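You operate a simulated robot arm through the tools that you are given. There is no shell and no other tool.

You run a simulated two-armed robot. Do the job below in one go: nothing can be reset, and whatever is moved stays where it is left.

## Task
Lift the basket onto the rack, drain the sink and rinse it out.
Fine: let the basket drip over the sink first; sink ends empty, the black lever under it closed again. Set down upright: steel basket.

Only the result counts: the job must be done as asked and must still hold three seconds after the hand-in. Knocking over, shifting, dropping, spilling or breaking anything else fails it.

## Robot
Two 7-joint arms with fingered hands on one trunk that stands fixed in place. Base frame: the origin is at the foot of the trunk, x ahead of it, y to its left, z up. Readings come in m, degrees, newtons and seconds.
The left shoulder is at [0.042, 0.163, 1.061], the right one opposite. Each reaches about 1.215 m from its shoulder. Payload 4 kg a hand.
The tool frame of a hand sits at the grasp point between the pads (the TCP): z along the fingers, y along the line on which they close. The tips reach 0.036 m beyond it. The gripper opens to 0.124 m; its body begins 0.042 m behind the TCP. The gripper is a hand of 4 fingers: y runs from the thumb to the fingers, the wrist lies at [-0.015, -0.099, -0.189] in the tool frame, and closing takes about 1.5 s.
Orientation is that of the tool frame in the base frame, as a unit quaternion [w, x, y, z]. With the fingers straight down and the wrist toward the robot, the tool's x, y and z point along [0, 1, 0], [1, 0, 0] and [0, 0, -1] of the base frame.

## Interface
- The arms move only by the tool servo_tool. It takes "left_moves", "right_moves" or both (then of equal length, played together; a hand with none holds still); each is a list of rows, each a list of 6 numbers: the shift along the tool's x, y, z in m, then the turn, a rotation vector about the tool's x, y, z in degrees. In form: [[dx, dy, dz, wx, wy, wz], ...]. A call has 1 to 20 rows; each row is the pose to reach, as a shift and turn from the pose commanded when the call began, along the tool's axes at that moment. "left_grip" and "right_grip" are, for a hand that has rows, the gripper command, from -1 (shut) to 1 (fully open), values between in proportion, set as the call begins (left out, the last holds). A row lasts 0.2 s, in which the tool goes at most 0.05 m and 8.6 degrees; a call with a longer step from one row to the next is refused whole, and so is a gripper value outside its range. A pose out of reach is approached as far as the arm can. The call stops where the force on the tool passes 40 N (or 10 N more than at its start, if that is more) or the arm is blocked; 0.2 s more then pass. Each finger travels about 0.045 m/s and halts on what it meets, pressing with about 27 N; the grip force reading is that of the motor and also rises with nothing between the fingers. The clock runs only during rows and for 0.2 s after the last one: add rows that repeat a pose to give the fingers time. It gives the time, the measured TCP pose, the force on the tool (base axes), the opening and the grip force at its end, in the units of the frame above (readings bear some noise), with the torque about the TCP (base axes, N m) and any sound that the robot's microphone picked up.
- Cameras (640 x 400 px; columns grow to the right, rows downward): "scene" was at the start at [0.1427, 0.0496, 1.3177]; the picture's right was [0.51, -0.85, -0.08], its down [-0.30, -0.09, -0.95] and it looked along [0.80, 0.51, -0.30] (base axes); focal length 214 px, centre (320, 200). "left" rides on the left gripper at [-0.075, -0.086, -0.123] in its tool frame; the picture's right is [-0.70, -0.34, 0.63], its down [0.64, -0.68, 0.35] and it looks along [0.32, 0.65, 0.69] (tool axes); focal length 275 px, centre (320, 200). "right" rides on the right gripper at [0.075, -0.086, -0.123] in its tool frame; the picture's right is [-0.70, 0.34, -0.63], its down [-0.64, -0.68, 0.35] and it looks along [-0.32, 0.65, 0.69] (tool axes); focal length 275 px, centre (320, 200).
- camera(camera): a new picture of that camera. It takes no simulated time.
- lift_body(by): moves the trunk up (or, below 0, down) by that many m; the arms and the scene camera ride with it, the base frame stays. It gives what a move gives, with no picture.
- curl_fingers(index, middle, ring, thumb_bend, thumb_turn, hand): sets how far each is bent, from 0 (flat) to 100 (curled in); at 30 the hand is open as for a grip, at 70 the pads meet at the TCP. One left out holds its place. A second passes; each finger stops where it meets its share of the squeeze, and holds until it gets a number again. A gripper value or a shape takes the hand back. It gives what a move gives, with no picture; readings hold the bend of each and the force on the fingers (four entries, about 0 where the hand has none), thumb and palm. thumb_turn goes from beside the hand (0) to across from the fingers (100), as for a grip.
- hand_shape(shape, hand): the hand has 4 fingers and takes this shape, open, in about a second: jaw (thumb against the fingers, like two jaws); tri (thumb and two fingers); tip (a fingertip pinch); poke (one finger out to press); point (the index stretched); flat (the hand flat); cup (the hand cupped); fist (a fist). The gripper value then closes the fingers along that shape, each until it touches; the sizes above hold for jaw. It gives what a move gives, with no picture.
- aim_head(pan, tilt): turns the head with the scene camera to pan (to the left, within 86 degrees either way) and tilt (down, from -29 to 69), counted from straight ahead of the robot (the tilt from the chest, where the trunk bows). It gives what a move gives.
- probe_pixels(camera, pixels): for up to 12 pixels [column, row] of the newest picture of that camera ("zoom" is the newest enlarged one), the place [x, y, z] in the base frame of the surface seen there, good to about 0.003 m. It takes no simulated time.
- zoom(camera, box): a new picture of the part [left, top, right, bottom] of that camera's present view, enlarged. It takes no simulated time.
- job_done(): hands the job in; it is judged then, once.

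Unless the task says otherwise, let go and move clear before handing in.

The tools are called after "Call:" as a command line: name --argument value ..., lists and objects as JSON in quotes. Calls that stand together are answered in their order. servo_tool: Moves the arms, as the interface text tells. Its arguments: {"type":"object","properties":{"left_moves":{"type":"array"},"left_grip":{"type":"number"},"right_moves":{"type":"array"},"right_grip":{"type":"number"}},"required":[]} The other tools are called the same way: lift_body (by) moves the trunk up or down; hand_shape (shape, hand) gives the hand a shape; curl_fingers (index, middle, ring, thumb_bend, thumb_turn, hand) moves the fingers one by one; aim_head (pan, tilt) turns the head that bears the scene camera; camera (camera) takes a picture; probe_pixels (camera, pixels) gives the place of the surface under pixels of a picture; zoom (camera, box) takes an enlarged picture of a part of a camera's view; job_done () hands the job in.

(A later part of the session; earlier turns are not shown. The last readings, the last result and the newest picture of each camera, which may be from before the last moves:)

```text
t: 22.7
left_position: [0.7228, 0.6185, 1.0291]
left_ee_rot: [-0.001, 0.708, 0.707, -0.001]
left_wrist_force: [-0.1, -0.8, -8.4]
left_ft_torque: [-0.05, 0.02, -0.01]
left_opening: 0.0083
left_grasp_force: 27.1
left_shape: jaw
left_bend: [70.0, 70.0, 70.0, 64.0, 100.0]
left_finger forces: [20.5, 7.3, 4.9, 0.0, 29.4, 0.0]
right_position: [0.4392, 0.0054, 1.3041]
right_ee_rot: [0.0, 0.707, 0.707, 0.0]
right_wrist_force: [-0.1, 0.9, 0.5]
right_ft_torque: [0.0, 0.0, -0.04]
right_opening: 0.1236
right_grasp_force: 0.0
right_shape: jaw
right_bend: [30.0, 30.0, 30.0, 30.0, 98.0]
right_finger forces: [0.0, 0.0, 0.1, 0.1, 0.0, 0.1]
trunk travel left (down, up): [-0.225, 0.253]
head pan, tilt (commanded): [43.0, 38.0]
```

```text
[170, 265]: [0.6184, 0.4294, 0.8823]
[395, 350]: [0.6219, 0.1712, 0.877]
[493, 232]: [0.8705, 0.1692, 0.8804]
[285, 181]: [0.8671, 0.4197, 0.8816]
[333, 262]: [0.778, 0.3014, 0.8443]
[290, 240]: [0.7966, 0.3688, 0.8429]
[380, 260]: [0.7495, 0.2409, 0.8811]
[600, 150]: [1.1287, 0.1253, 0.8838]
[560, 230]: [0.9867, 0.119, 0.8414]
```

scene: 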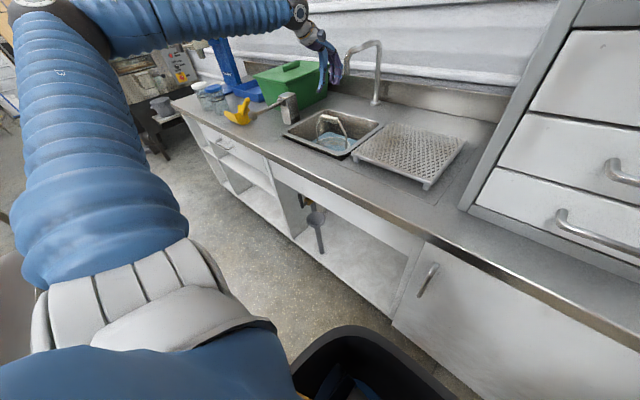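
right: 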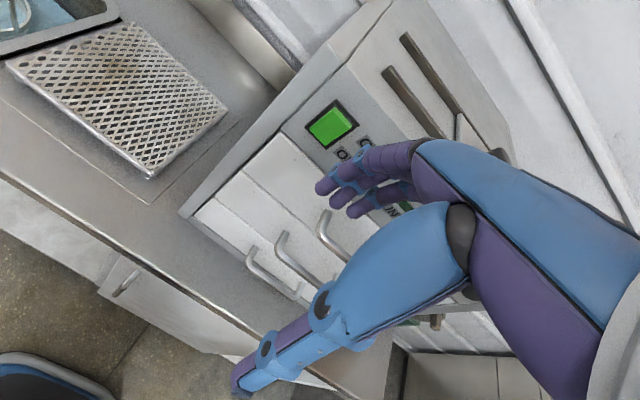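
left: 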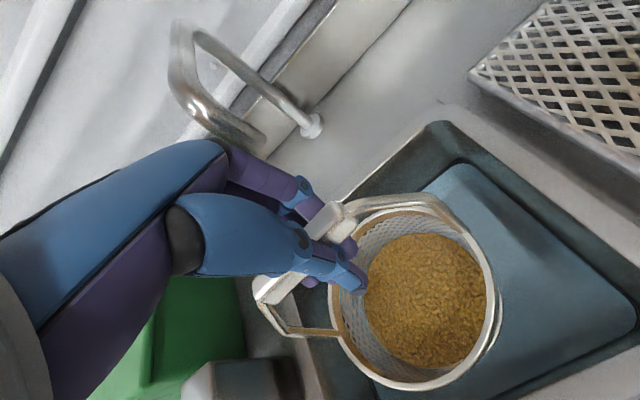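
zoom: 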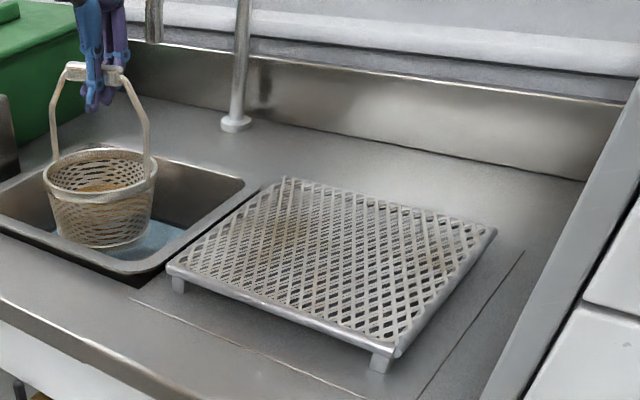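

The rack top is at z≈0.88, spanning x 0.62–0.87, y 0.17–0.43. I'll lift to clear it, keeping away from the spout at x≥0.835.

Call:
servo_tool --left_moves '[[0, 0, -0.015, 0, 0, 0], [0, 0, -0.03, 0, 0, 0], [0, 0, -0.045, 0, 0, 0], [0, 0, -0.06, 0, 0, 0], [0, 0, -0.075, 0, 0, 0], [0, 0, -0.09, 0, 0, 0], [0, 0, -0.105, 0, 0, 0], [0, 0, -0.115, 0, 0, 0]]'

Call:
camera --camera "scene"

Call:
camera --camera "left"

```text
t: 24.5
left_position: [0.7216, 0.6165, 1.1449]
left_ee_rot: [0.001, 0.707, 0.707, -0.001]
left_wrist_force: [-0.6, 0.5, -7.7]
left_ft_torque: [-0.05, -0.02, -0.02]
left_opening: 0.0082
left_grasp_force: 27.3
left_shape: jaw
left_bend: [70.0, 70.0, 70.0, 64.0, 100.0]
left_finger forces: [20.7, 7.1, 5.0, 0.0, 29.6, 0.0]
right_position: [0.4381, 0.0054, 1.3053]
right_ee_rot: [0.0, 0.707, 0.707, 0.0]
right_wrist_force: [0.1, -0.6, -0.2]
right_ft_torque: [-0.02, 0.0, 0.01]
right_opening: 0.1237
right_grasp_force: 0.2
right_shape: jaw
right_bend: [30.0, 30.0, 30.0, 30.0, 98.0]
right_finger forces: [0.0, 0.0, 0.0, 0.0, 0.1, 0.0]
trunk travel left (down, up): [-0.225, 0.253]
head pan, tilt (commanded): [43.0, 38.0]
```

```text
taken
```

scene: 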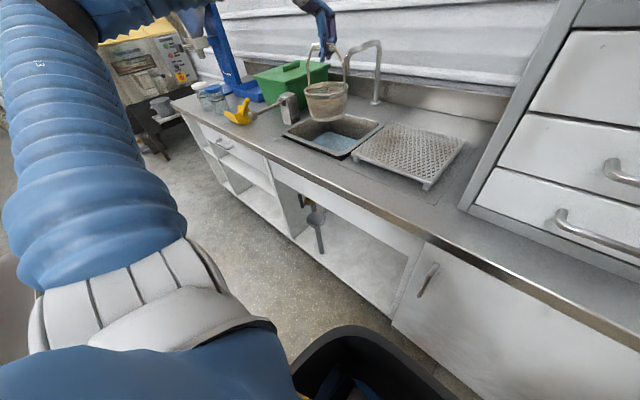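

```text
taken
```

left: 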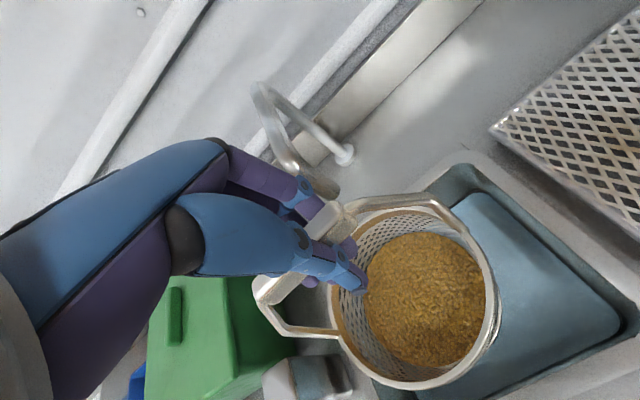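

The basket is clear, with its bottom at about z≈0.94. I'll carry it right over the rack centre at about (0.742, 0.30).

Call:
servo_tool --left_moves '[[-0.01, 0, 0, 0, 0, 0], [-0.03, 0.002, 0, 0, 0, 0], [-0.05, 0.004, 0, 0, 0, 0], [-0.07, 0.006, 0, 0, 0, 0], [-0.09, 0.008, 0, 0, 0, 0], [-0.11, 0.01, 0, 0, 0, 0], [-0.13, 0.012, 0, 0, 0, 0], [-0.15, 0.014, 0, 0, 0, 0], [-0.17, 0.016, 0, 0, 0, 0], [-0.19, 0.018, 0, 0, 0, 0], [-0.21, 0.02, 0, 0, 0, 0], [-0.23, 0.02, 0, 0, 0, 0], [-0.25, 0.02, 0, 0, 0, 0], [-0.27, 0.02, 0, 0, 0, 0], [-0.29, 0.02, 0, 0, 0, 0], [-0.305, 0.02, 0, 0, 0, 0], [-0.314, 0.02, 0, 0, 0, 0], [-0.317, 0.02, 0, 0, 0, 0], [-0.317, 0.02, 0, 0, 0, 0]]'

Call:
camera --camera "scene"

Call:
camera --camera "left"

```text
t: 28.5
left_position: [0.7431, 0.3014, 1.1452]
left_ee_rot: [0.0, 0.707, 0.707, 0.0]
left_wrist_force: [-0.2, -0.3, -8.5]
left_ft_torque: [-0.06, 0.0, -0.01]
left_opening: 0.008
left_grasp_force: 26.0
left_shape: jaw
left_bend: [70.0, 70.0, 70.0, 64.0, 100.0]
left_finger forces: [20.7, 7.1, 5.1, 0.1, 29.6, 0.0]
right_position: [0.4372, 0.0037, 1.3057]
right_ee_rot: [0.0, 0.708, 0.707, 0.0]
right_wrist_force: [0.4, -0.4, 0.7]
right_ft_torque: [0.0, 0.01, 0.02]
right_opening: 0.1238
right_grasp_force: 0.0
right_shape: jaw
right_bend: [30.0, 30.0, 30.0, 30.0, 98.0]
right_finger forces: [0.0, 0.1, 0.0, 0.0, 0.1, 0.0]
trunk travel left (down, up): [-0.225, 0.253]
head pan, tilt (commanded): [43.0, 38.0]
```

```text
taken
```

scene: 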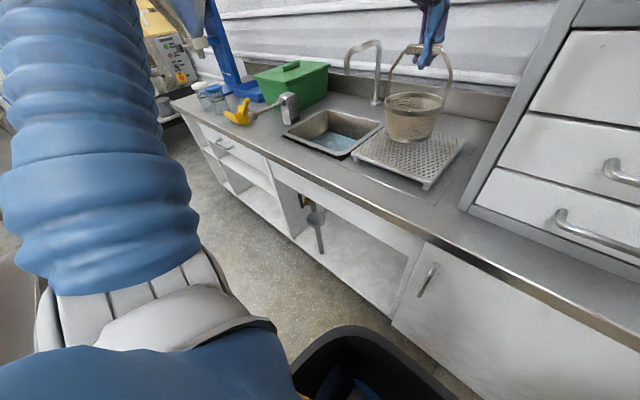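

```text
taken
```

left: 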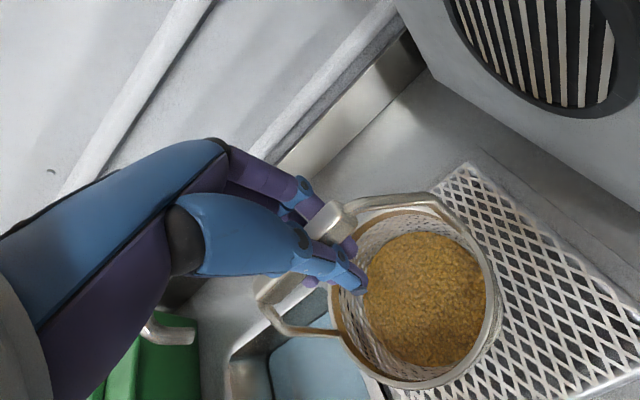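

The basket is above the rack centre. I'll measure its bottom height against the rack before lowering.

Call:
zoom --camera "scene" --box '[350, 40, 480, 190]'

Call:
probe_pixels --camera "scene" --pixels '[[408, 140], [408, 137], [390, 130], [428, 136], [410, 110], [395, 150], [430, 155]]'

```text
2.67 times, centred on (415, 115) of scene
```

zoom: 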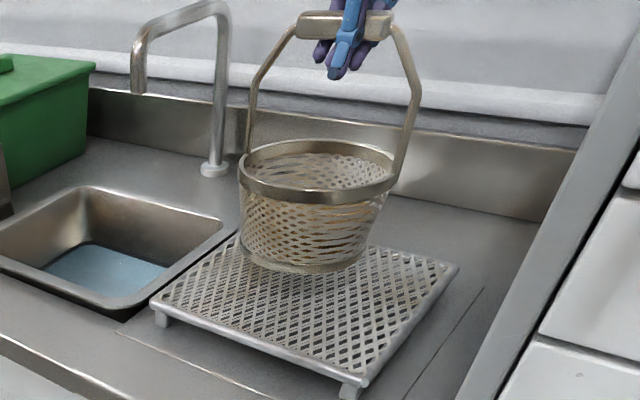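

```text
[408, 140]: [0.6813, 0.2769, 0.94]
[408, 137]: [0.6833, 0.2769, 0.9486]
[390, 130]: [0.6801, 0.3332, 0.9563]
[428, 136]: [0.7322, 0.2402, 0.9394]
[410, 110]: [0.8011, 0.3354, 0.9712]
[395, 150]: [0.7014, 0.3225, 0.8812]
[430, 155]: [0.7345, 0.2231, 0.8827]
```

The basket bottom is ~0.938, so about 58 mm to go. I'll lower 50 mm, then creep down.

Call:
servo_tool --left_moves '[[0, 0, 0.012, 0, 0, 0], [0, 0, 0.024, 0, 0, 0], [0, 0, 0.036, 0, 0, 0], [0, 0, 0.044, 0, 0, 0], [0, 0, 0.05, 0, 0, 0], [0, 0, 0.052, 0, 0, 0], [0, 0, 0.052, 0, 0, 0]]'

Call:
servo_tool --left_moves '[[0, 0, 0.0015, 0, 0, 0], [0, 0, 0.003, 0, 0, 0], [0, 0, 0.003, 0, 0, 0]]'

Call:
zoom --camera "scene" --box '[350, 40, 480, 190]'

```text
t: 30.1
left_position: [0.7406, 0.3004, 1.097]
left_ee_rot: [0.002, 0.707, 0.707, 0.001]
left_wrist_force: [-6.8, -2.1, 17.8]
left_ft_torque: [-0.13, -0.06, -0.03]
left_opening: 0.0083
left_grasp_force: 27.0
left_shape: jaw
left_bend: [70.0, 70.0, 70.0, 64.0, 100.0]
left_finger forces: [16.2, 4.7, 2.6, 0.0, 35.6, 0.1]
right_position: [0.4356, 0.003, 1.3045]
right_ee_rot: [0.001, 0.707, 0.707, 0.0]
right_wrist_force: [0.0, -0.2, -0.6]
right_ft_torque: [0.01, -0.01, 0.02]
right_opening: 0.1238
right_grasp_force: 0.1
right_shape: jaw
right_bend: [30.0, 30.0, 30.0, 30.0, 98.0]
right_finger forces: [0.1, 0.1, 0.0, 0.1, 0.0, 0.0]
trunk travel left (down, up): [-0.225, 0.253]
head pan, tilt (commanded): [43.0, 38.0]
```

```text
t: 30.9
left_position: [0.7409, 0.2994, 1.0951]
left_ee_rot: [0.002, 0.707, 0.707, 0.002]
left_wrist_force: [-13.7, -3.7, 33.7]
left_ft_torque: [-0.18, -0.1, -0.03]
left_opening: 0.0084
left_grasp_force: 27.1
left_shape: jaw
left_bend: [70.0, 70.0, 70.0, 64.0, 100.0]
left_finger forces: [15.1, 3.7, 1.9, 0.0, 39.2, 0.0]
right_position: [0.434, 0.0023, 1.3058]
right_ee_rot: [0.001, 0.707, 0.707, 0.001]
right_wrist_force: [0.2, 0.0, 0.1]
right_ft_torque: [-0.02, 0.02, 0.01]
right_opening: 0.1238
right_grasp_force: 0.1
right_shape: jaw
right_bend: [30.0, 30.0, 30.0, 30.0, 98.0]
right_finger forces: [0.1, 0.0, 0.1, 0.0, 0.0, 0.0]
trunk travel left (down, up): [-0.225, 0.253]
head pan, tilt (commanded): [43.0, 38.0]
```

```text
2.67 times, centred on (415, 115) of scene
```

zoom: 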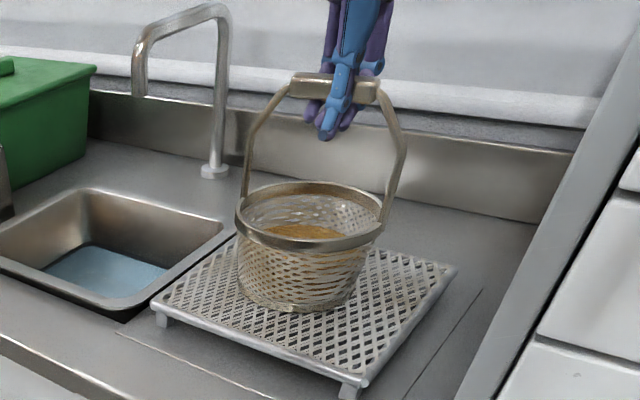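

Contact came a few millimetres sooner than expected, and it's now pressing with 34 N. I'll back off about 5.5 mm so the basket just rests on the rack before releasing.

Call:
servo_tool --left_moves '[[0, 0, -0.003, 0, 0, 0], [0, 0, -0.0055, 0, 0, 0], [0, 0, -0.0055, 0, 0, 0]]'

Call:
zoom --camera "scene" --box '[350, 40, 480, 190]'

```text
t: 31.7
left_position: [0.7422, 0.301, 1.0961]
left_ee_rot: [-0.001, 0.707, 0.707, -0.001]
left_wrist_force: [-4.1, -2.6, 6.5]
left_ft_torque: [-0.16, 0.01, -0.07]
left_opening: 0.0081
left_grasp_force: 27.0
left_shape: jaw
left_bend: [70.0, 70.0, 70.0, 64.0, 100.0]
left_finger forces: [18.2, 6.1, 4.0, 0.0, 32.7, 0.0]
right_position: [0.437, 0.0037, 1.3043]
right_ee_rot: [0.0, 0.707, 0.707, 0.0]
right_wrist_force: [-0.1, 0.3, 0.4]
right_ft_torque: [-0.01, 0.03, -0.01]
right_opening: 0.1239
right_grasp_force: 0.1
right_shape: jaw
right_bend: [30.0, 30.0, 30.0, 30.0, 98.0]
right_finger forces: [0.1, 0.1, 0.0, 0.0, 0.0, 0.1]
trunk travel left (down, up): [-0.225, 0.253]
head pan, tilt (commanded): [43.0, 38.0]
```

```text
2.67 times, centred on (415, 115) of scene
```

zoom: 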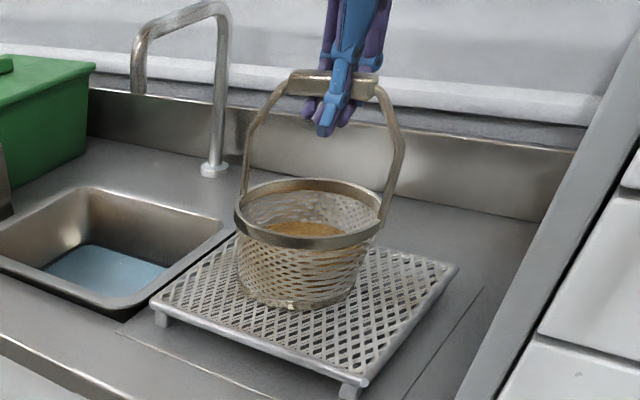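

Force is down to 6.5 N. I'll check that the basket is sitting level by probing its rim and bottom edge.

Call:
probe_pixels --camera "zoom" --pixels '[[238, 217], [300, 243], [375, 227], [345, 240], [310, 182], [350, 188], [260, 235], [262, 297], [295, 306], [340, 300], [325, 305], [245, 285]]'

Call:
camera --camera "left"

```text
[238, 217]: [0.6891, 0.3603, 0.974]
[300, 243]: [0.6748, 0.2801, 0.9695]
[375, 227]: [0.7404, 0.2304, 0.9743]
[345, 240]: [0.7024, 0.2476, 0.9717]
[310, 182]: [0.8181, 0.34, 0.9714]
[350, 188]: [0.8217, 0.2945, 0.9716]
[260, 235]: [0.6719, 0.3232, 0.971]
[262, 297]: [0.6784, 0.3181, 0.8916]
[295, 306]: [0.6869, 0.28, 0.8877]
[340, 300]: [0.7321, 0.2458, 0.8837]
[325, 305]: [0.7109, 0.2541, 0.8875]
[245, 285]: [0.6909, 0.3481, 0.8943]
```

```text
taken
```

left: 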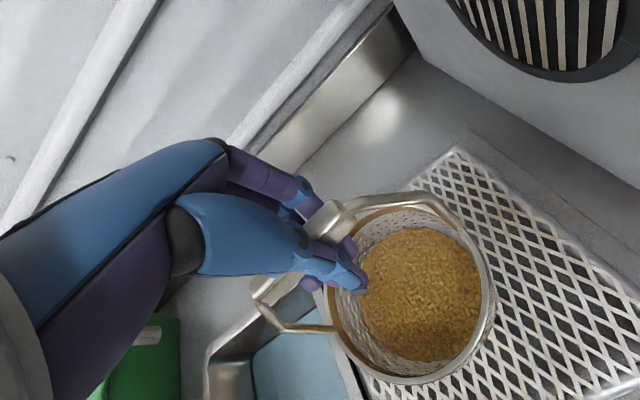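

The rim reads z≈0.970–0.974 all round, so it sits level on the rack. I'll open the fingers.

Call:
servo_tool --left_moves '[[0, 0, 0, 0, 0, 0], [0, 0, 0, 0, 0, 0], [0, 0, 0, 0, 0, 0], [0, 0, 0, 0, 0, 0], [0, 0, 0, 0, 0, 0], [0, 0, 0, 0, 0, 0], [0, 0, 0, 0, 0, 0]]' --left_grip 0.2

Call:
camera --camera "left"

Call:
zoom --camera "scene" --box '[350, 40, 480, 190]'

```text
t: 33.3
left_position: [0.7433, 0.3005, 1.0961]
left_ee_rot: [0.0, 0.707, 0.707, 0.0]
left_wrist_force: [0.0, 0.3, 0.5]
left_ft_torque: [0.01, 0.01, -0.02]
left_opening: 0.0741
left_grasp_force: 0.0
left_shape: jaw
left_bend: [38.0, 42.0, 40.0, 53.0, 99.0]
left_finger forces: [0.0, 0.1, 0.0, 0.0, 0.1, 0.0]
right_position: [0.4373, 0.0035, 1.3043]
right_ee_rot: [0.0, 0.707, 0.707, 0.0]
right_wrist_force: [-0.1, 0.5, -0.2]
right_ft_torque: [-0.03, -0.01, -0.01]
right_opening: 0.1239
right_grasp_force: 0.0
right_shape: jaw
right_bend: [30.0, 30.0, 30.0, 30.0, 98.0]
right_finger forces: [0.0, 0.2, 0.0, 0.0, 0.1, 0.0]
trunk travel left (down, up): [-0.225, 0.253]
head pan, tilt (commanded): [43.0, 38.0]
```

```text
taken
```

left: 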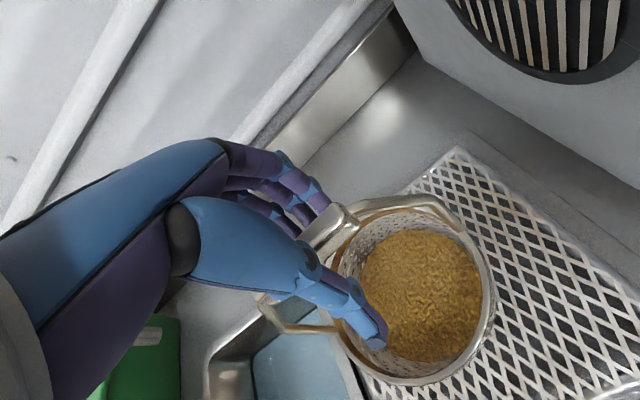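

```text
2.67 times, centred on (415, 115) of scene
```

zoom: 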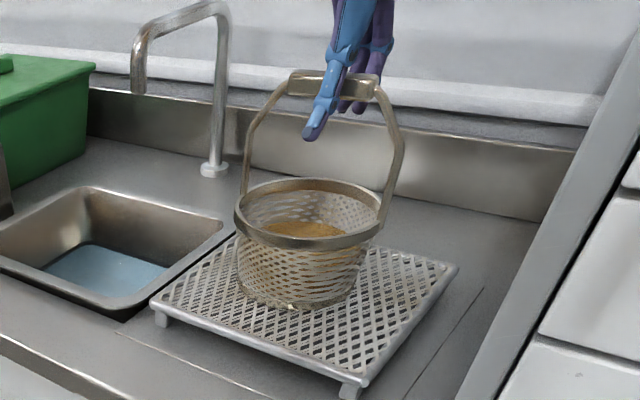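

The basket stands on the rack and the fingers are free of the bar. I'll raise the hand straight up clear of the handle.

Call:
servo_tool --left_moves '[[0, 0, -0.015, 0, 0, 0], [0, 0, -0.03, 0, 0, 0], [0, 0, -0.05, 0, 0, 0], [0, 0, -0.08, 0, 0, 0], [0, 0, -0.11, 0, 0, 0], [0, 0, -0.14, 0, 0, 0], [0, -0.02, -0.16, 0, 0, 0], [0, -0.06, -0.17, 0, 0, 0], [0, -0.1, -0.17, 0, 0, 0], [0, -0.14, -0.17, 0, 0, 0], [0.02, -0.18, -0.17, 0, 0, 0], [0.06, -0.21, -0.17, 0, 0, 0], [0.1, -0.24, -0.17, 0, 0, 0], [0.14, -0.26, -0.17, 0, 0, 0], [0.18, -0.28, -0.17, 0, 0, 0]]'

Call:
camera --camera "scene"

Call:
camera --camera "left"

```text
t: 36.5
left_position: [0.4612, 0.4841, 1.2658]
left_ee_rot: [-0.001, 0.708, 0.707, -0.001]
left_wrist_force: [-0.3, 0.6, 0.4]
left_ft_torque: [-0.02, 0.02, 0.03]
left_opening: 0.0744
left_grasp_force: 0.1
left_shape: jaw
left_bend: [38.0, 42.0, 40.0, 53.0, 99.0]
left_finger forces: [0.1, 0.0, 0.1, 0.0, 0.0, 0.0]
right_position: [0.4362, 0.0058, 1.3041]
right_ee_rot: [0.0, 0.706, 0.708, -0.001]
right_wrist_force: [0.0, 1.0, -0.6]
right_ft_torque: [-0.05, 0.0, 0.0]
right_opening: 0.1239
right_grasp_force: 0.1
right_shape: jaw
right_bend: [30.0, 30.0, 30.0, 30.0, 98.0]
right_finger forces: [0.0, 0.0, 0.0, 0.0, 0.0, 0.0]
trunk travel left (down, up): [-0.225, 0.253]
head pan, tilt (commanded): [43.0, 38.0]
```

```text
taken
```

scene: 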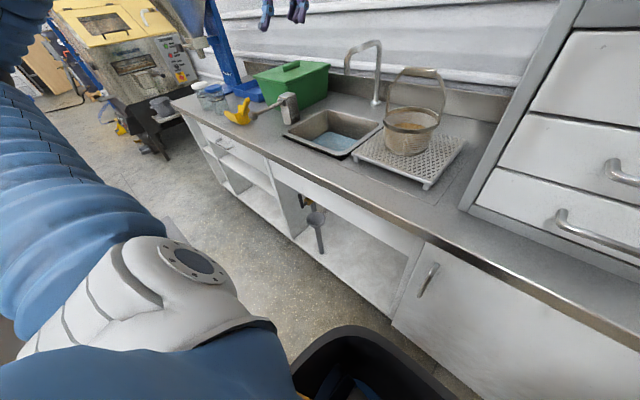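

```text
taken
```

left: 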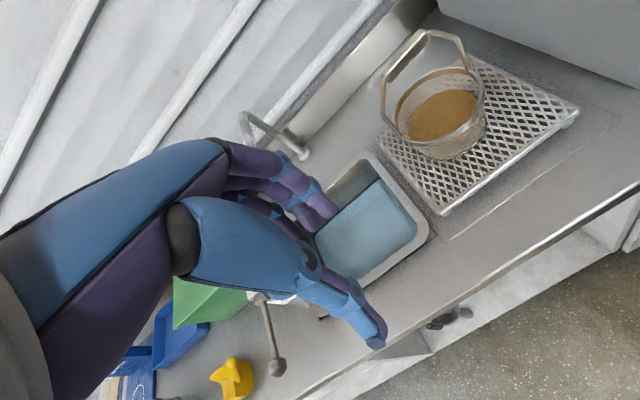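

The basket is upright on the rack and the hand is clear. Next is the drain lever: I'll put the left hand in the "poke" shape and measure where its fingertip lies.

Call:
hand_shape --hand "left" --shape "poke"

Call:
camera --camera "left"

Call:
zoom --camera "scene" --box '[280, 40, 480, 200]'

```text
t: 37.4
left_position: [0.462, 0.482, 1.2662]
left_ee_rot: [-0.001, 0.707, 0.707, -0.001]
left_wrist_force: [0.2, 0.8, -0.5]
left_ft_torque: [-0.02, 0.03, 0.0]
left_opening: 0.0
left_grasp_force: 0.1
left_shape: poke
left_bend: [70.0, 70.0, 99.0, 0.0, 100.0]
left_finger forces: [0.1, 0.0, 0.1, 0.0, 0.0, 0.1]
right_position: [0.4375, 0.0051, 1.3061]
right_ee_rot: [0.0, 0.707, 0.707, 0.0]
right_wrist_force: [0.8, 0.1, 0.2]
right_ft_torque: [-0.03, 0.0, 0.0]
right_opening: 0.124
right_grasp_force: 0.1
right_shape: jaw
right_bend: [30.0, 30.0, 30.0, 30.0, 98.0]
right_finger forces: [0.0, 0.0, 0.0, 0.0, 0.0, 0.0]
trunk travel left (down, up): [-0.225, 0.253]
head pan, tilt (commanded): [43.0, 38.0]
```

```text
taken
```

left: 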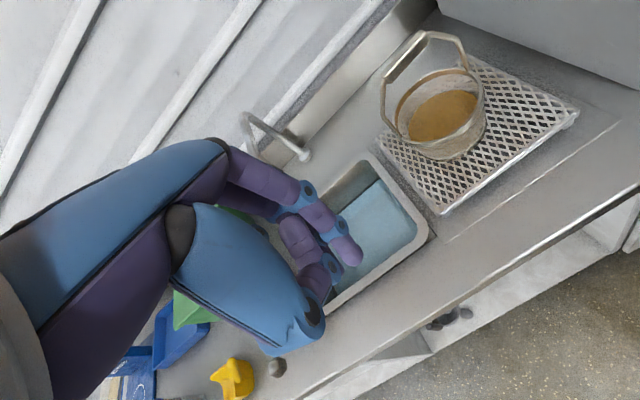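

```text
2.50 times, centred on (380, 120) of scene
```

zoom: 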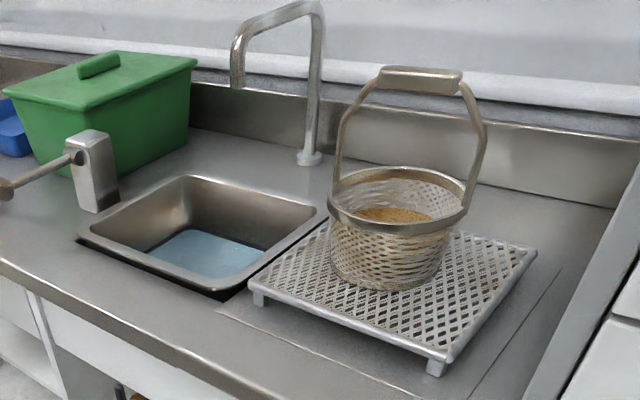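

In "poke" the finger is curved with its tip near left (350,255). I'll also look at the "point" shape, which may give a straighter finger for pushing a lever sideways.

Call:
probe_pixels --camera "left" --pixels '[[350, 252], [340, 240], [320, 215], [300, 195], [335, 270], [285, 350]]'

Call:
hand_shape --hand "left" --shape "point"

Call:
camera --camera "left"

```text
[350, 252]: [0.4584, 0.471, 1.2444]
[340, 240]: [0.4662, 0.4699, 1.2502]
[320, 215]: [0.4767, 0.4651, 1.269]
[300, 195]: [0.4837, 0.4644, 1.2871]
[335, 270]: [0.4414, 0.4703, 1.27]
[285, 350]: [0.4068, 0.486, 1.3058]
```

```text
t: 38.3
left_position: [0.4626, 0.4809, 1.267]
left_ee_rot: [0.0, 0.707, 0.707, -0.001]
left_wrist_force: [0.2, -1.0, 0.0]
left_ft_torque: [-0.03, -0.01, -0.03]
left_opening: 0.1164
left_grasp_force: 0.0
left_shape: point
left_bend: [32.0, 100.0, 100.0, 100.0, 89.0]
left_finger forces: [0.1, 0.0, 0.1, 0.0, 0.0, 0.0]
right_position: [0.4368, 0.0044, 1.3057]
right_ee_rot: [0.0, 0.707, 0.707, 0.0]
right_wrist_force: [-0.3, -0.1, -0.5]
right_ft_torque: [0.01, 0.0, 0.01]
right_opening: 0.1237
right_grasp_force: 0.2
right_shape: jaw
right_bend: [30.0, 30.0, 30.0, 30.0, 98.0]
right_finger forces: [0.0, 0.1, 0.0, 0.1, 0.1, 0.1]
trunk travel left (down, up): [-0.225, 0.253]
head pan, tilt (commanded): [43.0, 38.0]
```

```text
taken
```

left: 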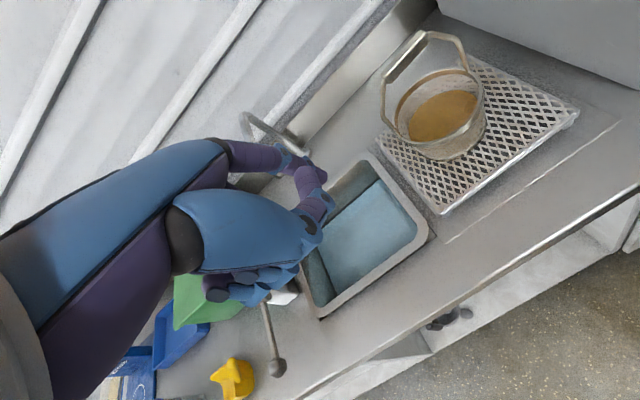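

The readings show index 32 and the other fingers curled. I'll zoom in to see where the index tip is.

Call:
zoom --camera "left" --box '[160, 100, 380, 340]'

Call:
probe_pixels --camera "left" --pixels '[[322, 210], [320, 175], [295, 160], [310, 190], [270, 160], [265, 272], [215, 288]]'

```text
1.67 times, centred on (270, 220) of left
```

zoom: 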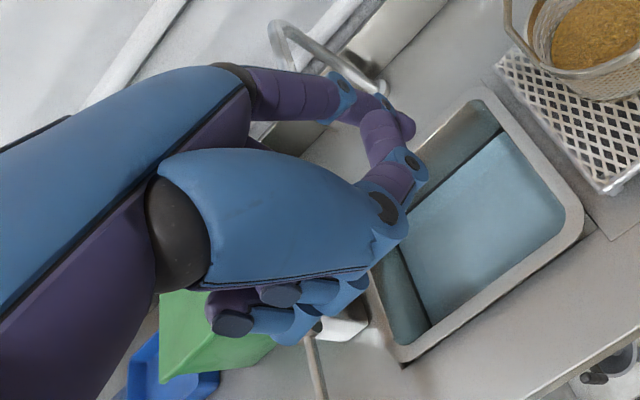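

```text
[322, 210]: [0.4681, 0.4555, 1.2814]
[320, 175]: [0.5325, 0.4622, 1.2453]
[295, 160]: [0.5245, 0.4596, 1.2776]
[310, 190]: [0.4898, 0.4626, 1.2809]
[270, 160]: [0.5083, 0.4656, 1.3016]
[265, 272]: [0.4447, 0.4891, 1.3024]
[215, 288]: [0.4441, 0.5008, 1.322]
```

"Point" gives one straight index with its tip at about [-0.018, 0.073, 0.032] in the tool frame, so a pitch of about 60° makes it point forward. I'll lower and pitch the left hand in free space in front of the counter.

Call:
servo_tool --left_moves '[[0.01, -0.01, 0.025, -5, 0, 0], [0.02, -0.02, 0.05, -10, 0, 0], [0.03, -0.03, 0.075, -15, 0, 0], [0.04, -0.04, 0.1, -20, 0, 0], [0.05, -0.05, 0.125, -25, 0, 0], [0.06, -0.06, 0.15, -30, 0, 0], [0.07, -0.07, 0.175, -35, 0, 0], [0.08, -0.08, 0.2, -40, 0, 0], [0.09, -0.09, 0.225, -45, 0, 0], [0.1, -0.1, 0.25, -50, 0, 0], [0.11, -0.11, 0.275, -55, 0, 0], [0.12, -0.12, 0.3, -60, 0, 0]]'

Call:
camera --camera "scene"

Call:
camera --camera "left"

```text
t: 40.9
left_position: [0.3422, 0.6009, 0.9657]
left_ee_rot: [0.354, 0.612, 0.612, 0.354]
left_wrist_force: [-0.4, -0.1, -0.5]
left_ft_torque: [-0.01, 0.03, 0.01]
left_opening: 0.1162
left_grasp_force: 0.1
left_shape: point
left_bend: [32.0, 100.0, 100.0, 100.0, 89.0]
left_finger forces: [0.0, 0.0, 0.0, 0.0, 0.1, 0.0]
left hand out of reach, approached as far as the arm can: row 7, 8, 9, 10, 11
right_position: [0.4369, 0.0046, 1.3043]
right_ee_rot: [0.0, 0.707, 0.707, 0.0]
right_wrist_force: [0.1, -0.5, -0.9]
right_ft_torque: [-0.03, -0.02, 0.02]
right_opening: 0.1237
right_grasp_force: 0.0
right_shape: jaw
right_bend: [30.0, 30.0, 30.0, 30.0, 98.0]
right_finger forces: [0.0, 0.0, 0.0, 0.0, 0.0, 0.0]
trunk travel left (down, up): [-0.225, 0.253]
head pan, tilt (commanded): [43.0, 38.0]
```

```text
taken
```

scene: 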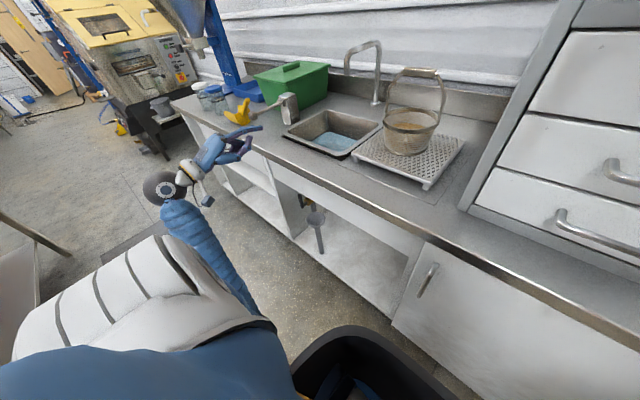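

```text
taken
```

left: 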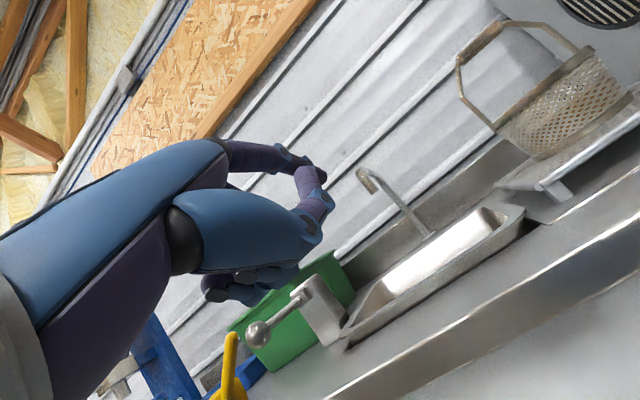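

The hand is pitched 60° at (0.342, 0.601, 0.966). I'll lower it in front of the cabinet to lever height, staying clear of the counter edge (x≈0.49).

Call:
servo_tool --left_moves '[[0.006, -0.029, 0.0188, 0, 0, 0], [0.012, -0.058, 0.0376, 0, 0, 0], [0.018, -0.087, 0.0564, 0, 0, 0], [0.024, -0.116, 0.0752, 0, 0, 0], [0.03, -0.145, 0.094, 0, 0, 0], [0.036, -0.174, 0.1128, 0, 0, 0], [0.042, -0.203, 0.1316, 0, 0, 0], [0.048, -0.232, 0.1504, 0, 0, 0], [0.054, -0.261, 0.1692, 0, 0, 0], [0.06, -0.29, 0.188, 0, 0, 0]]'

Call:
camera --camera "scene"

Call:
camera --camera "left"

```text
t: 43.1
left_position: [0.3607, 0.6592, 0.6199]
left_ee_rot: [0.353, 0.612, 0.612, 0.354]
left_wrist_force: [-0.3, 0.6, 0.0]
left_ft_torque: [-0.01, -0.01, 0.01]
left_opening: 0.1159
left_grasp_force: 0.1
left_shape: point
left_bend: [32.0, 100.0, 100.0, 100.0, 89.0]
left_finger forces: [0.0, 0.0, 0.0, 0.0, 0.0, 0.1]
right_position: [0.4373, 0.0047, 1.3042]
right_ee_rot: [0.0, 0.707, 0.707, 0.0]
right_wrist_force: [-0.3, -1.1, -0.1]
right_ft_torque: [-0.01, 0.01, 0.0]
right_opening: 0.1239
right_grasp_force: 0.1
right_shape: jaw
right_bend: [30.0, 30.0, 30.0, 30.0, 98.0]
right_finger forces: [0.0, 0.0, 0.0, 0.1, 0.1, 0.0]
trunk travel left (down, up): [-0.225, 0.253]
head pan, tilt (commanded): [43.0, 38.0]
```

```text
taken
```

scene: 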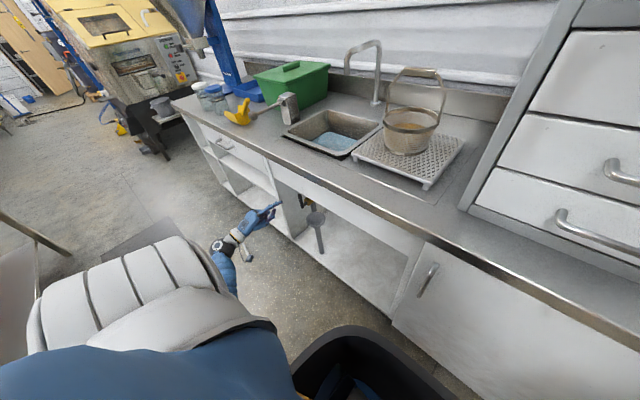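

```text
taken
```

left: 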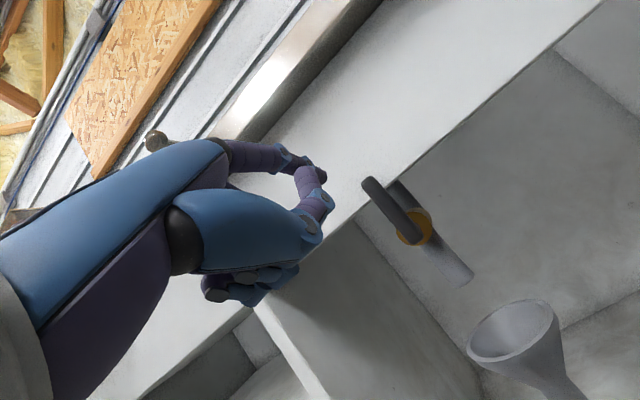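

Now the left camera shows the lever ((370,185)–(415,240)) and my index tip at (322,175). I'll probe both accurately.

Call:
zoom --camera "left" --box '[270, 120, 490, 300]'

Call:
probe_pixels --camera "left" --pixels '[[321, 174], [312, 168], [325, 178], [368, 183], [375, 192], [390, 212], [405, 230], [415, 240], [393, 186], [420, 225], [430, 235], [365, 200]]'

```text
2.22 times, centred on (380, 210) of left
```

zoom: 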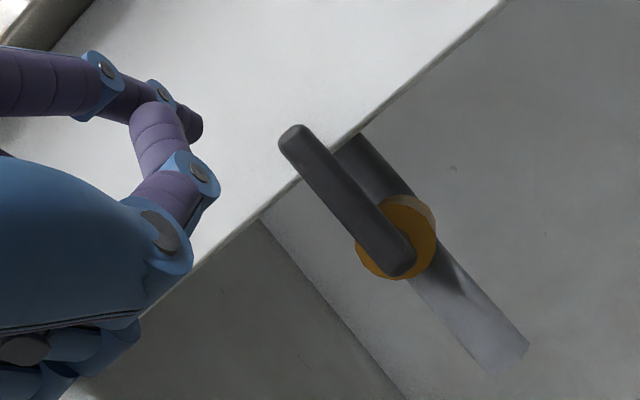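

```text
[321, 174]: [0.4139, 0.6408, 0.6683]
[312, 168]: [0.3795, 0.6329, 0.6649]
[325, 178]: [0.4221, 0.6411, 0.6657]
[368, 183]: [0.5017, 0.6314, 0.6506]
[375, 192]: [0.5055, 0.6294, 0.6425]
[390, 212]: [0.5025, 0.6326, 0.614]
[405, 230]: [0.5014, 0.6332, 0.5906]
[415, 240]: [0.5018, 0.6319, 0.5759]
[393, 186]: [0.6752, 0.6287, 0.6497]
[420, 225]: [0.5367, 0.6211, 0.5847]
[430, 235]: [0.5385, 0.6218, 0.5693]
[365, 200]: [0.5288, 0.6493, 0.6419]
```

The lever is at x 0.502–0.517, y≈0.629, z 0.572–0.66, and the fascia face at x≈0.529. I'll bring the fingertip to the left side of the lever, near its top, at about (0.518, 0.665, 0.640).

Call:
servo_tool --left_moves '[[0.024, -0.0217, 0.0125, 0, 0, 0], [0.024, -0.0067, 0.0385, 0, 0, 0], [0.024, 0.0083, 0.0645, 0, 0, 0], [0.024, 0.0183, 0.0818, 0, 0, 0], [0.024, 0.0253, 0.0939, 0, 0, 0]]'

Call:
zoom --camera "left" --box '[230, 90, 490, 300]'

Call:
zoom --camera "scene" --box '[230, 160, 350, 260]'

```text
t: 44.3
left_position: [0.454, 0.684, 0.5952]
left_ee_rot: [0.353, 0.612, 0.612, 0.354]
left_wrist_force: [0.4, 0.7, 0.4]
left_ft_torque: [-0.03, 0.01, 0.04]
left_opening: 0.1162
left_grasp_force: 0.1
left_shape: point
left_bend: [32.0, 100.0, 100.0, 100.0, 89.0]
left_finger forces: [0.1, 0.0, 0.0, 0.0, 0.0, 0.0]
right_position: [0.4375, 0.0049, 1.3054]
right_ee_rot: [0.0, 0.707, 0.707, 0.0]
right_wrist_force: [-0.4, 0.2, -0.1]
right_ft_torque: [0.02, 0.0, -0.02]
right_opening: 0.1237
right_grasp_force: 0.0
right_shape: jaw
right_bend: [30.0, 30.0, 30.0, 30.0, 98.0]
right_finger forces: [0.0, 0.0, 0.0, 0.1, 0.0, 0.0]
trunk travel left (down, up): [-0.225, 0.253]
head pan, tilt (commanded): [43.0, 38.0]
```

```text
1.90 times, centred on (360, 195) of left
```

zoom: 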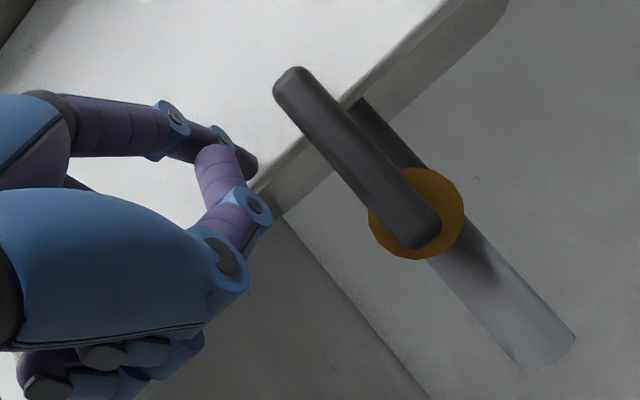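

```text
4.00 times, centred on (290, 210) of scene
```

zoom: 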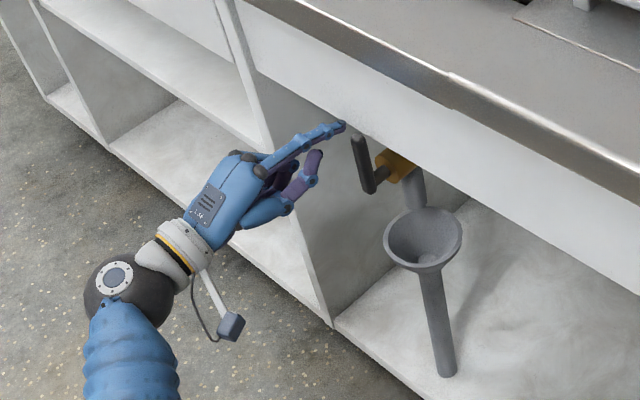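

The index tip sits just left of the lever in both views. I'll check the tip position, then push right (−y) in small steps while watching the force.

Call:
probe_pixels --camera "scene" --pixels '[[296, 191], [294, 192], [290, 194], [302, 200], [301, 196], [304, 206]]'

Call:
servo_tool --left_moves '[[-0.006, 0, 0, 0, 0, 0], [-0.012, 0, 0, 0, 0, 0], [-0.018, 0, 0, 0, 0, 0], [-0.024, 0, 0, 0, 0, 0], [-0.028, 0, 0, 0, 0, 0]]'

Call:
zoom --camera "left" --box '[230, 90, 490, 300]'

```text
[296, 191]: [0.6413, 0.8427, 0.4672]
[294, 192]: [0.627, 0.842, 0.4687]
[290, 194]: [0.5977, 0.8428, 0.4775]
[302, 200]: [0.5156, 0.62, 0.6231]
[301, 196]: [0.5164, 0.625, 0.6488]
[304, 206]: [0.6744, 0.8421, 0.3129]
```

```text
t: 45.5
left_position: [0.4547, 0.6566, 0.5961]
left_ee_rot: [0.353, 0.613, 0.613, 0.353]
left_wrist_force: [-0.3, 4.0, 0.4]
left_ft_torque: [-0.21, 0.07, 0.2]
left_opening: 0.116
left_grasp_force: 0.0
left_shape: point
left_bend: [32.0, 100.0, 100.0, 100.0, 89.0]
left_finger forces: [4.0, 0.0, 0.1, 0.1, 0.1, 0.0]
right_position: [0.4383, 0.0046, 1.3043]
right_ee_rot: [0.0, 0.707, 0.707, 0.0]
right_wrist_force: [0.2, 0.5, -0.3]
right_ft_torque: [0.01, 0.02, 0.01]
right_opening: 0.1236
right_grasp_force: 0.1
right_shape: jaw
right_bend: [30.0, 30.0, 30.0, 30.0, 98.0]
right_finger forces: [0.0, 0.0, 0.0, 0.0, 0.1, 0.0]
trunk travel left (down, up): [-0.225, 0.253]
head pan, tilt (commanded): [43.0, 38.0]
```

```text
1.90 times, centred on (360, 195) of left
```

zoom: 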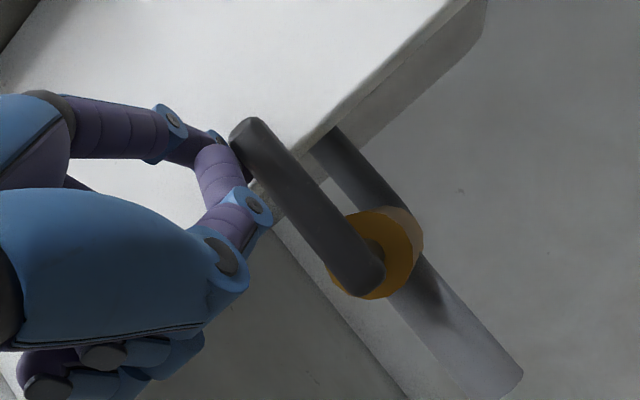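

Contact: 4 N on the index. I'll push a few more millimetres and see whether the lever yields in this direction.

Call:
servo_tool --left_moves '[[-0.002, 0, 0, 0, 0, 0], [-0.004, 0, 0, 0, 0, 0], [-0.006, 0, 0, 0, 0, 0]]'

Call:
zoom --camera "left" --box '[230, 90, 490, 300]'

```text
t: 46.3
left_position: [0.4539, 0.6511, 0.5954]
left_ee_rot: [0.353, 0.612, 0.613, 0.353]
left_wrist_force: [0.5, 7.5, -0.3]
left_ft_torque: [-0.45, 0.03, 0.46]
left_opening: 0.1163
left_grasp_force: 0.1
left_shape: point
left_bend: [32.0, 100.0, 100.0, 100.0, 89.0]
left_finger forces: [8.0, 0.0, 0.1, 0.1, 0.0, 0.0]
right_position: [0.4379, 0.0044, 1.3049]
right_ee_rot: [0.0, 0.707, 0.707, 0.0]
right_wrist_force: [0.4, 0.3, -1.3]
right_ft_torque: [0.03, -0.03, -0.02]
right_opening: 0.1238
right_grasp_force: 0.2
right_shape: jaw
right_bend: [30.0, 30.0, 30.0, 30.0, 98.0]
right_finger forces: [0.0, 0.1, 0.0, 0.0, 0.0, 0.1]
trunk travel left (down, up): [-0.225, 0.253]
head pan, tilt (commanded): [43.0, 38.0]
```

```text
1.90 times, centred on (360, 195) of left
```

zoom: 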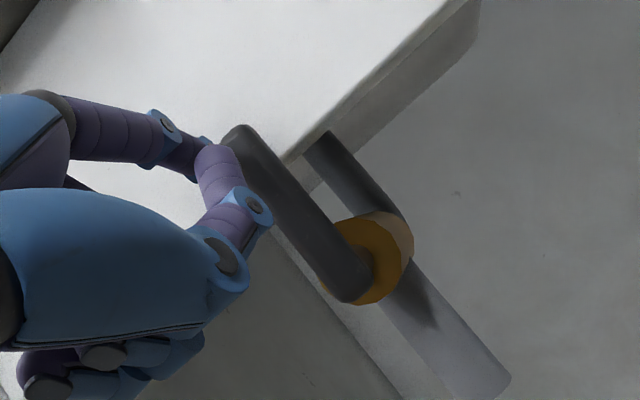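

8 N and little rotation so far. I'll push a bit further to distinguish stiff from blocked.

Call:
servo_tool --left_moves '[[-0.003, 0, 0, 0, 0, 0], [-0.006, 0, 0, 0, 0, 0], [-0.009, 0, 0, 0, 0, 0]]'

Call:
zoom --camera "left" --box '[230, 90, 490, 300]'

Call:
zoom --camera "scene" --box '[270, 170, 340, 230]'

```text
t: 47.1
left_position: [0.4539, 0.6418, 0.5944]
left_ee_rot: [0.353, 0.611, 0.614, 0.354]
left_wrist_force: [-1.6, 20.3, 0.9]
left_ft_torque: [-1.16, -0.1, 1.07]
left_opening: 0.1159
left_grasp_force: 0.0
left_shape: point
left_bend: [31.0, 100.0, 100.0, 100.0, 89.0]
left_finger forces: [20.8, 0.0, 0.0, 0.0, 0.0, 0.0]
right_position: [0.4372, 0.0059, 1.3045]
right_ee_rot: [0.001, 0.707, 0.707, 0.0]
right_wrist_force: [-0.1, 0.2, 0.4]
right_ft_torque: [-0.06, 0.03, -0.04]
right_opening: 0.1234
right_grasp_force: 0.1
right_shape: jaw
right_bend: [30.0, 30.0, 30.0, 30.0, 98.0]
right_finger forces: [0.1, 0.0, 0.1, 0.1, 0.0, 0.0]
trunk travel left (down, up): [-0.225, 0.253]
head pan, tilt (commanded): [43.0, 38.0]
```

```text
1.90 times, centred on (360, 195) of left
```

zoom: 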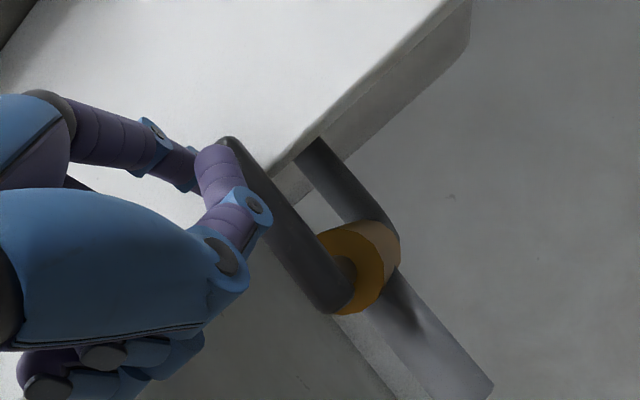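

```text
6.67 times, centred on (305, 200) of scene
```

zoom: 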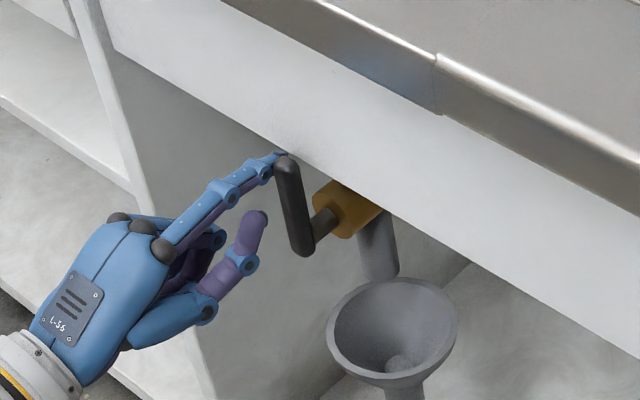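

At 20 N the lever hasn't turned, so this direction is the closed stop. I'll back off and go round to the lever's right side to push it left (+y).

Call:
servo_tool --left_moves '[[0.02, 0, 0, 0, 0, 0], [0.042, 0, 0, 0, 0, 0], [0.042, -0.02, -0.0346, 0, 0, 0], [0.042, -0.035, -0.0606, 0, 0, 0], [0.0, -0.035, -0.0606, 0, 0, 0], [-0.035, -0.035, -0.0606, 0, 0, 0], [-0.05, -0.035, -0.0606, 0, 0, 0], [-0.05, -0.015, -0.026, 0, 0, 0], [-0.05, 0, 0, 0, 0, 0], [-0.05, 0, 0, 0, 0, 0]]'

Call:
zoom --camera "left" --box '[230, 90, 490, 300]'

Call:
zoom --camera "scene" --box '[270, 170, 340, 230]'

```text
t: 49.3
left_position: [0.4516, 0.5968, 0.6]
left_ee_rot: [0.348, 0.616, 0.61, 0.356]
left_wrist_force: [0.6, -0.1, 0.8]
left_ft_torque: [-0.01, -0.03, -0.01]
left_opening: 0.0
left_grasp_force: 0.1
left_shape: point
left_bend: [32.0, 100.0, 100.0, 100.0, 89.0]
left_finger forces: [0.0, 0.0, 0.0, 0.0, 0.0, 0.0]
right_position: [0.4362, 0.0044, 1.3041]
right_ee_rot: [0.001, 0.707, 0.707, 0.0]
right_wrist_force: [-0.5, -0.1, -0.1]
right_ft_torque: [0.01, 0.01, -0.01]
right_opening: 0.1236
right_grasp_force: 0.0
right_shape: jaw
right_bend: [30.0, 30.0, 30.0, 30.0, 98.0]
right_finger forces: [0.0, 0.1, 0.0, 0.1, 0.0, 0.0]
trunk travel left (down, up): [-0.225, 0.253]
head pan, tilt (commanded): [43.0, 38.0]
```

```text
1.90 times, centred on (360, 195) of left
```

zoom: 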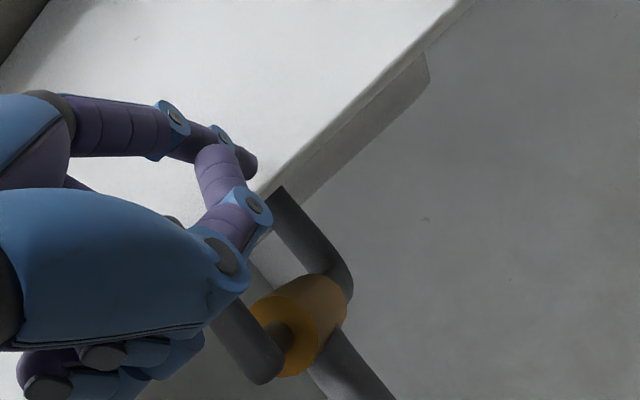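

```text
6.67 times, centred on (305, 200) of scene
```

zoom: 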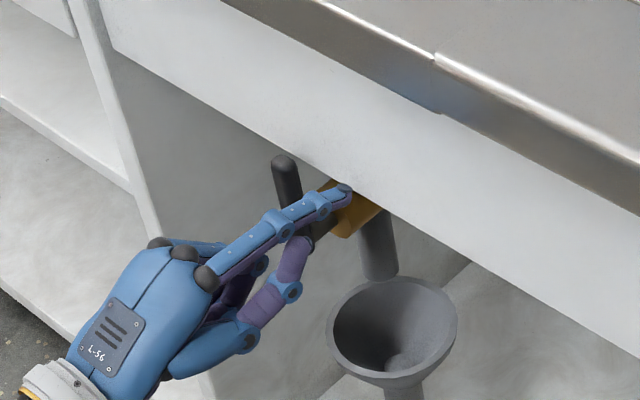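

The finger is now right of the lever at about y 0.579. I'll push it left gently along an arc and watch the lever.

Call:
servo_tool --left_moves '[[0.015, 0, 0, 0, 0, 0], [0.028, -0.002, 0.001, 0, 0, 0], [0.038, -0.002, 0.001, 0, 0, 0], [0.0465, -0.001, 0.0005, 0, 0, 0], [0.053, -0.001, 0.001, 0, 0, 0], [0.06, -0.002, 0.001, 0, 0, 0]]'

Call:
zoom --camera "left" --box '[230, 90, 490, 300]'

Call:
zoom --camera "scene" --box '[270, 170, 340, 230]'

```text
t: 50.7
left_position: [0.4544, 0.6516, 0.5948]
left_ee_rot: [0.353, 0.612, 0.613, 0.353]
left_wrist_force: [0.4, -0.9, 0.7]
left_ft_torque: [0.03, -0.02, -0.04]
left_opening: 0.0003
left_grasp_force: 0.1
left_shape: point
left_bend: [31.0, 100.0, 100.0, 100.0, 89.0]
left_finger forces: [0.6, 0.0, 0.0, 0.0, 0.0, 0.0]
right_position: [0.4374, 0.0046, 1.3051]
right_ee_rot: [0.0, 0.707, 0.707, 0.0]
right_wrist_force: [-1.3, 0.7, -0.1]
right_ft_torque: [-0.02, 0.0, -0.01]
right_opening: 0.1236
right_grasp_force: 0.1
right_shape: jaw
right_bend: [30.0, 30.0, 30.0, 30.0, 98.0]
right_finger forces: [0.1, 0.0, 0.0, 0.1, 0.0, 0.0]
trunk travel left (down, up): [-0.225, 0.253]
head pan, tilt (commanded): [43.0, 38.0]
```

```text
1.90 times, centred on (360, 195) of left
```

zoom: 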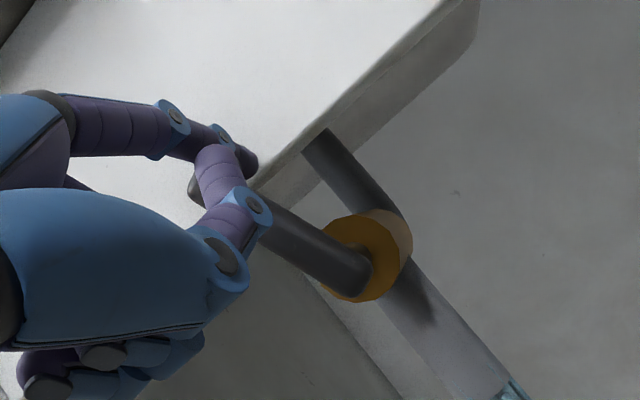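

```text
6.67 times, centred on (305, 200) of scene
```

zoom: 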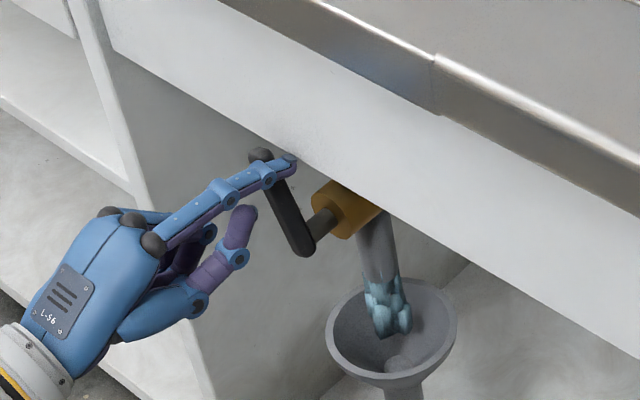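

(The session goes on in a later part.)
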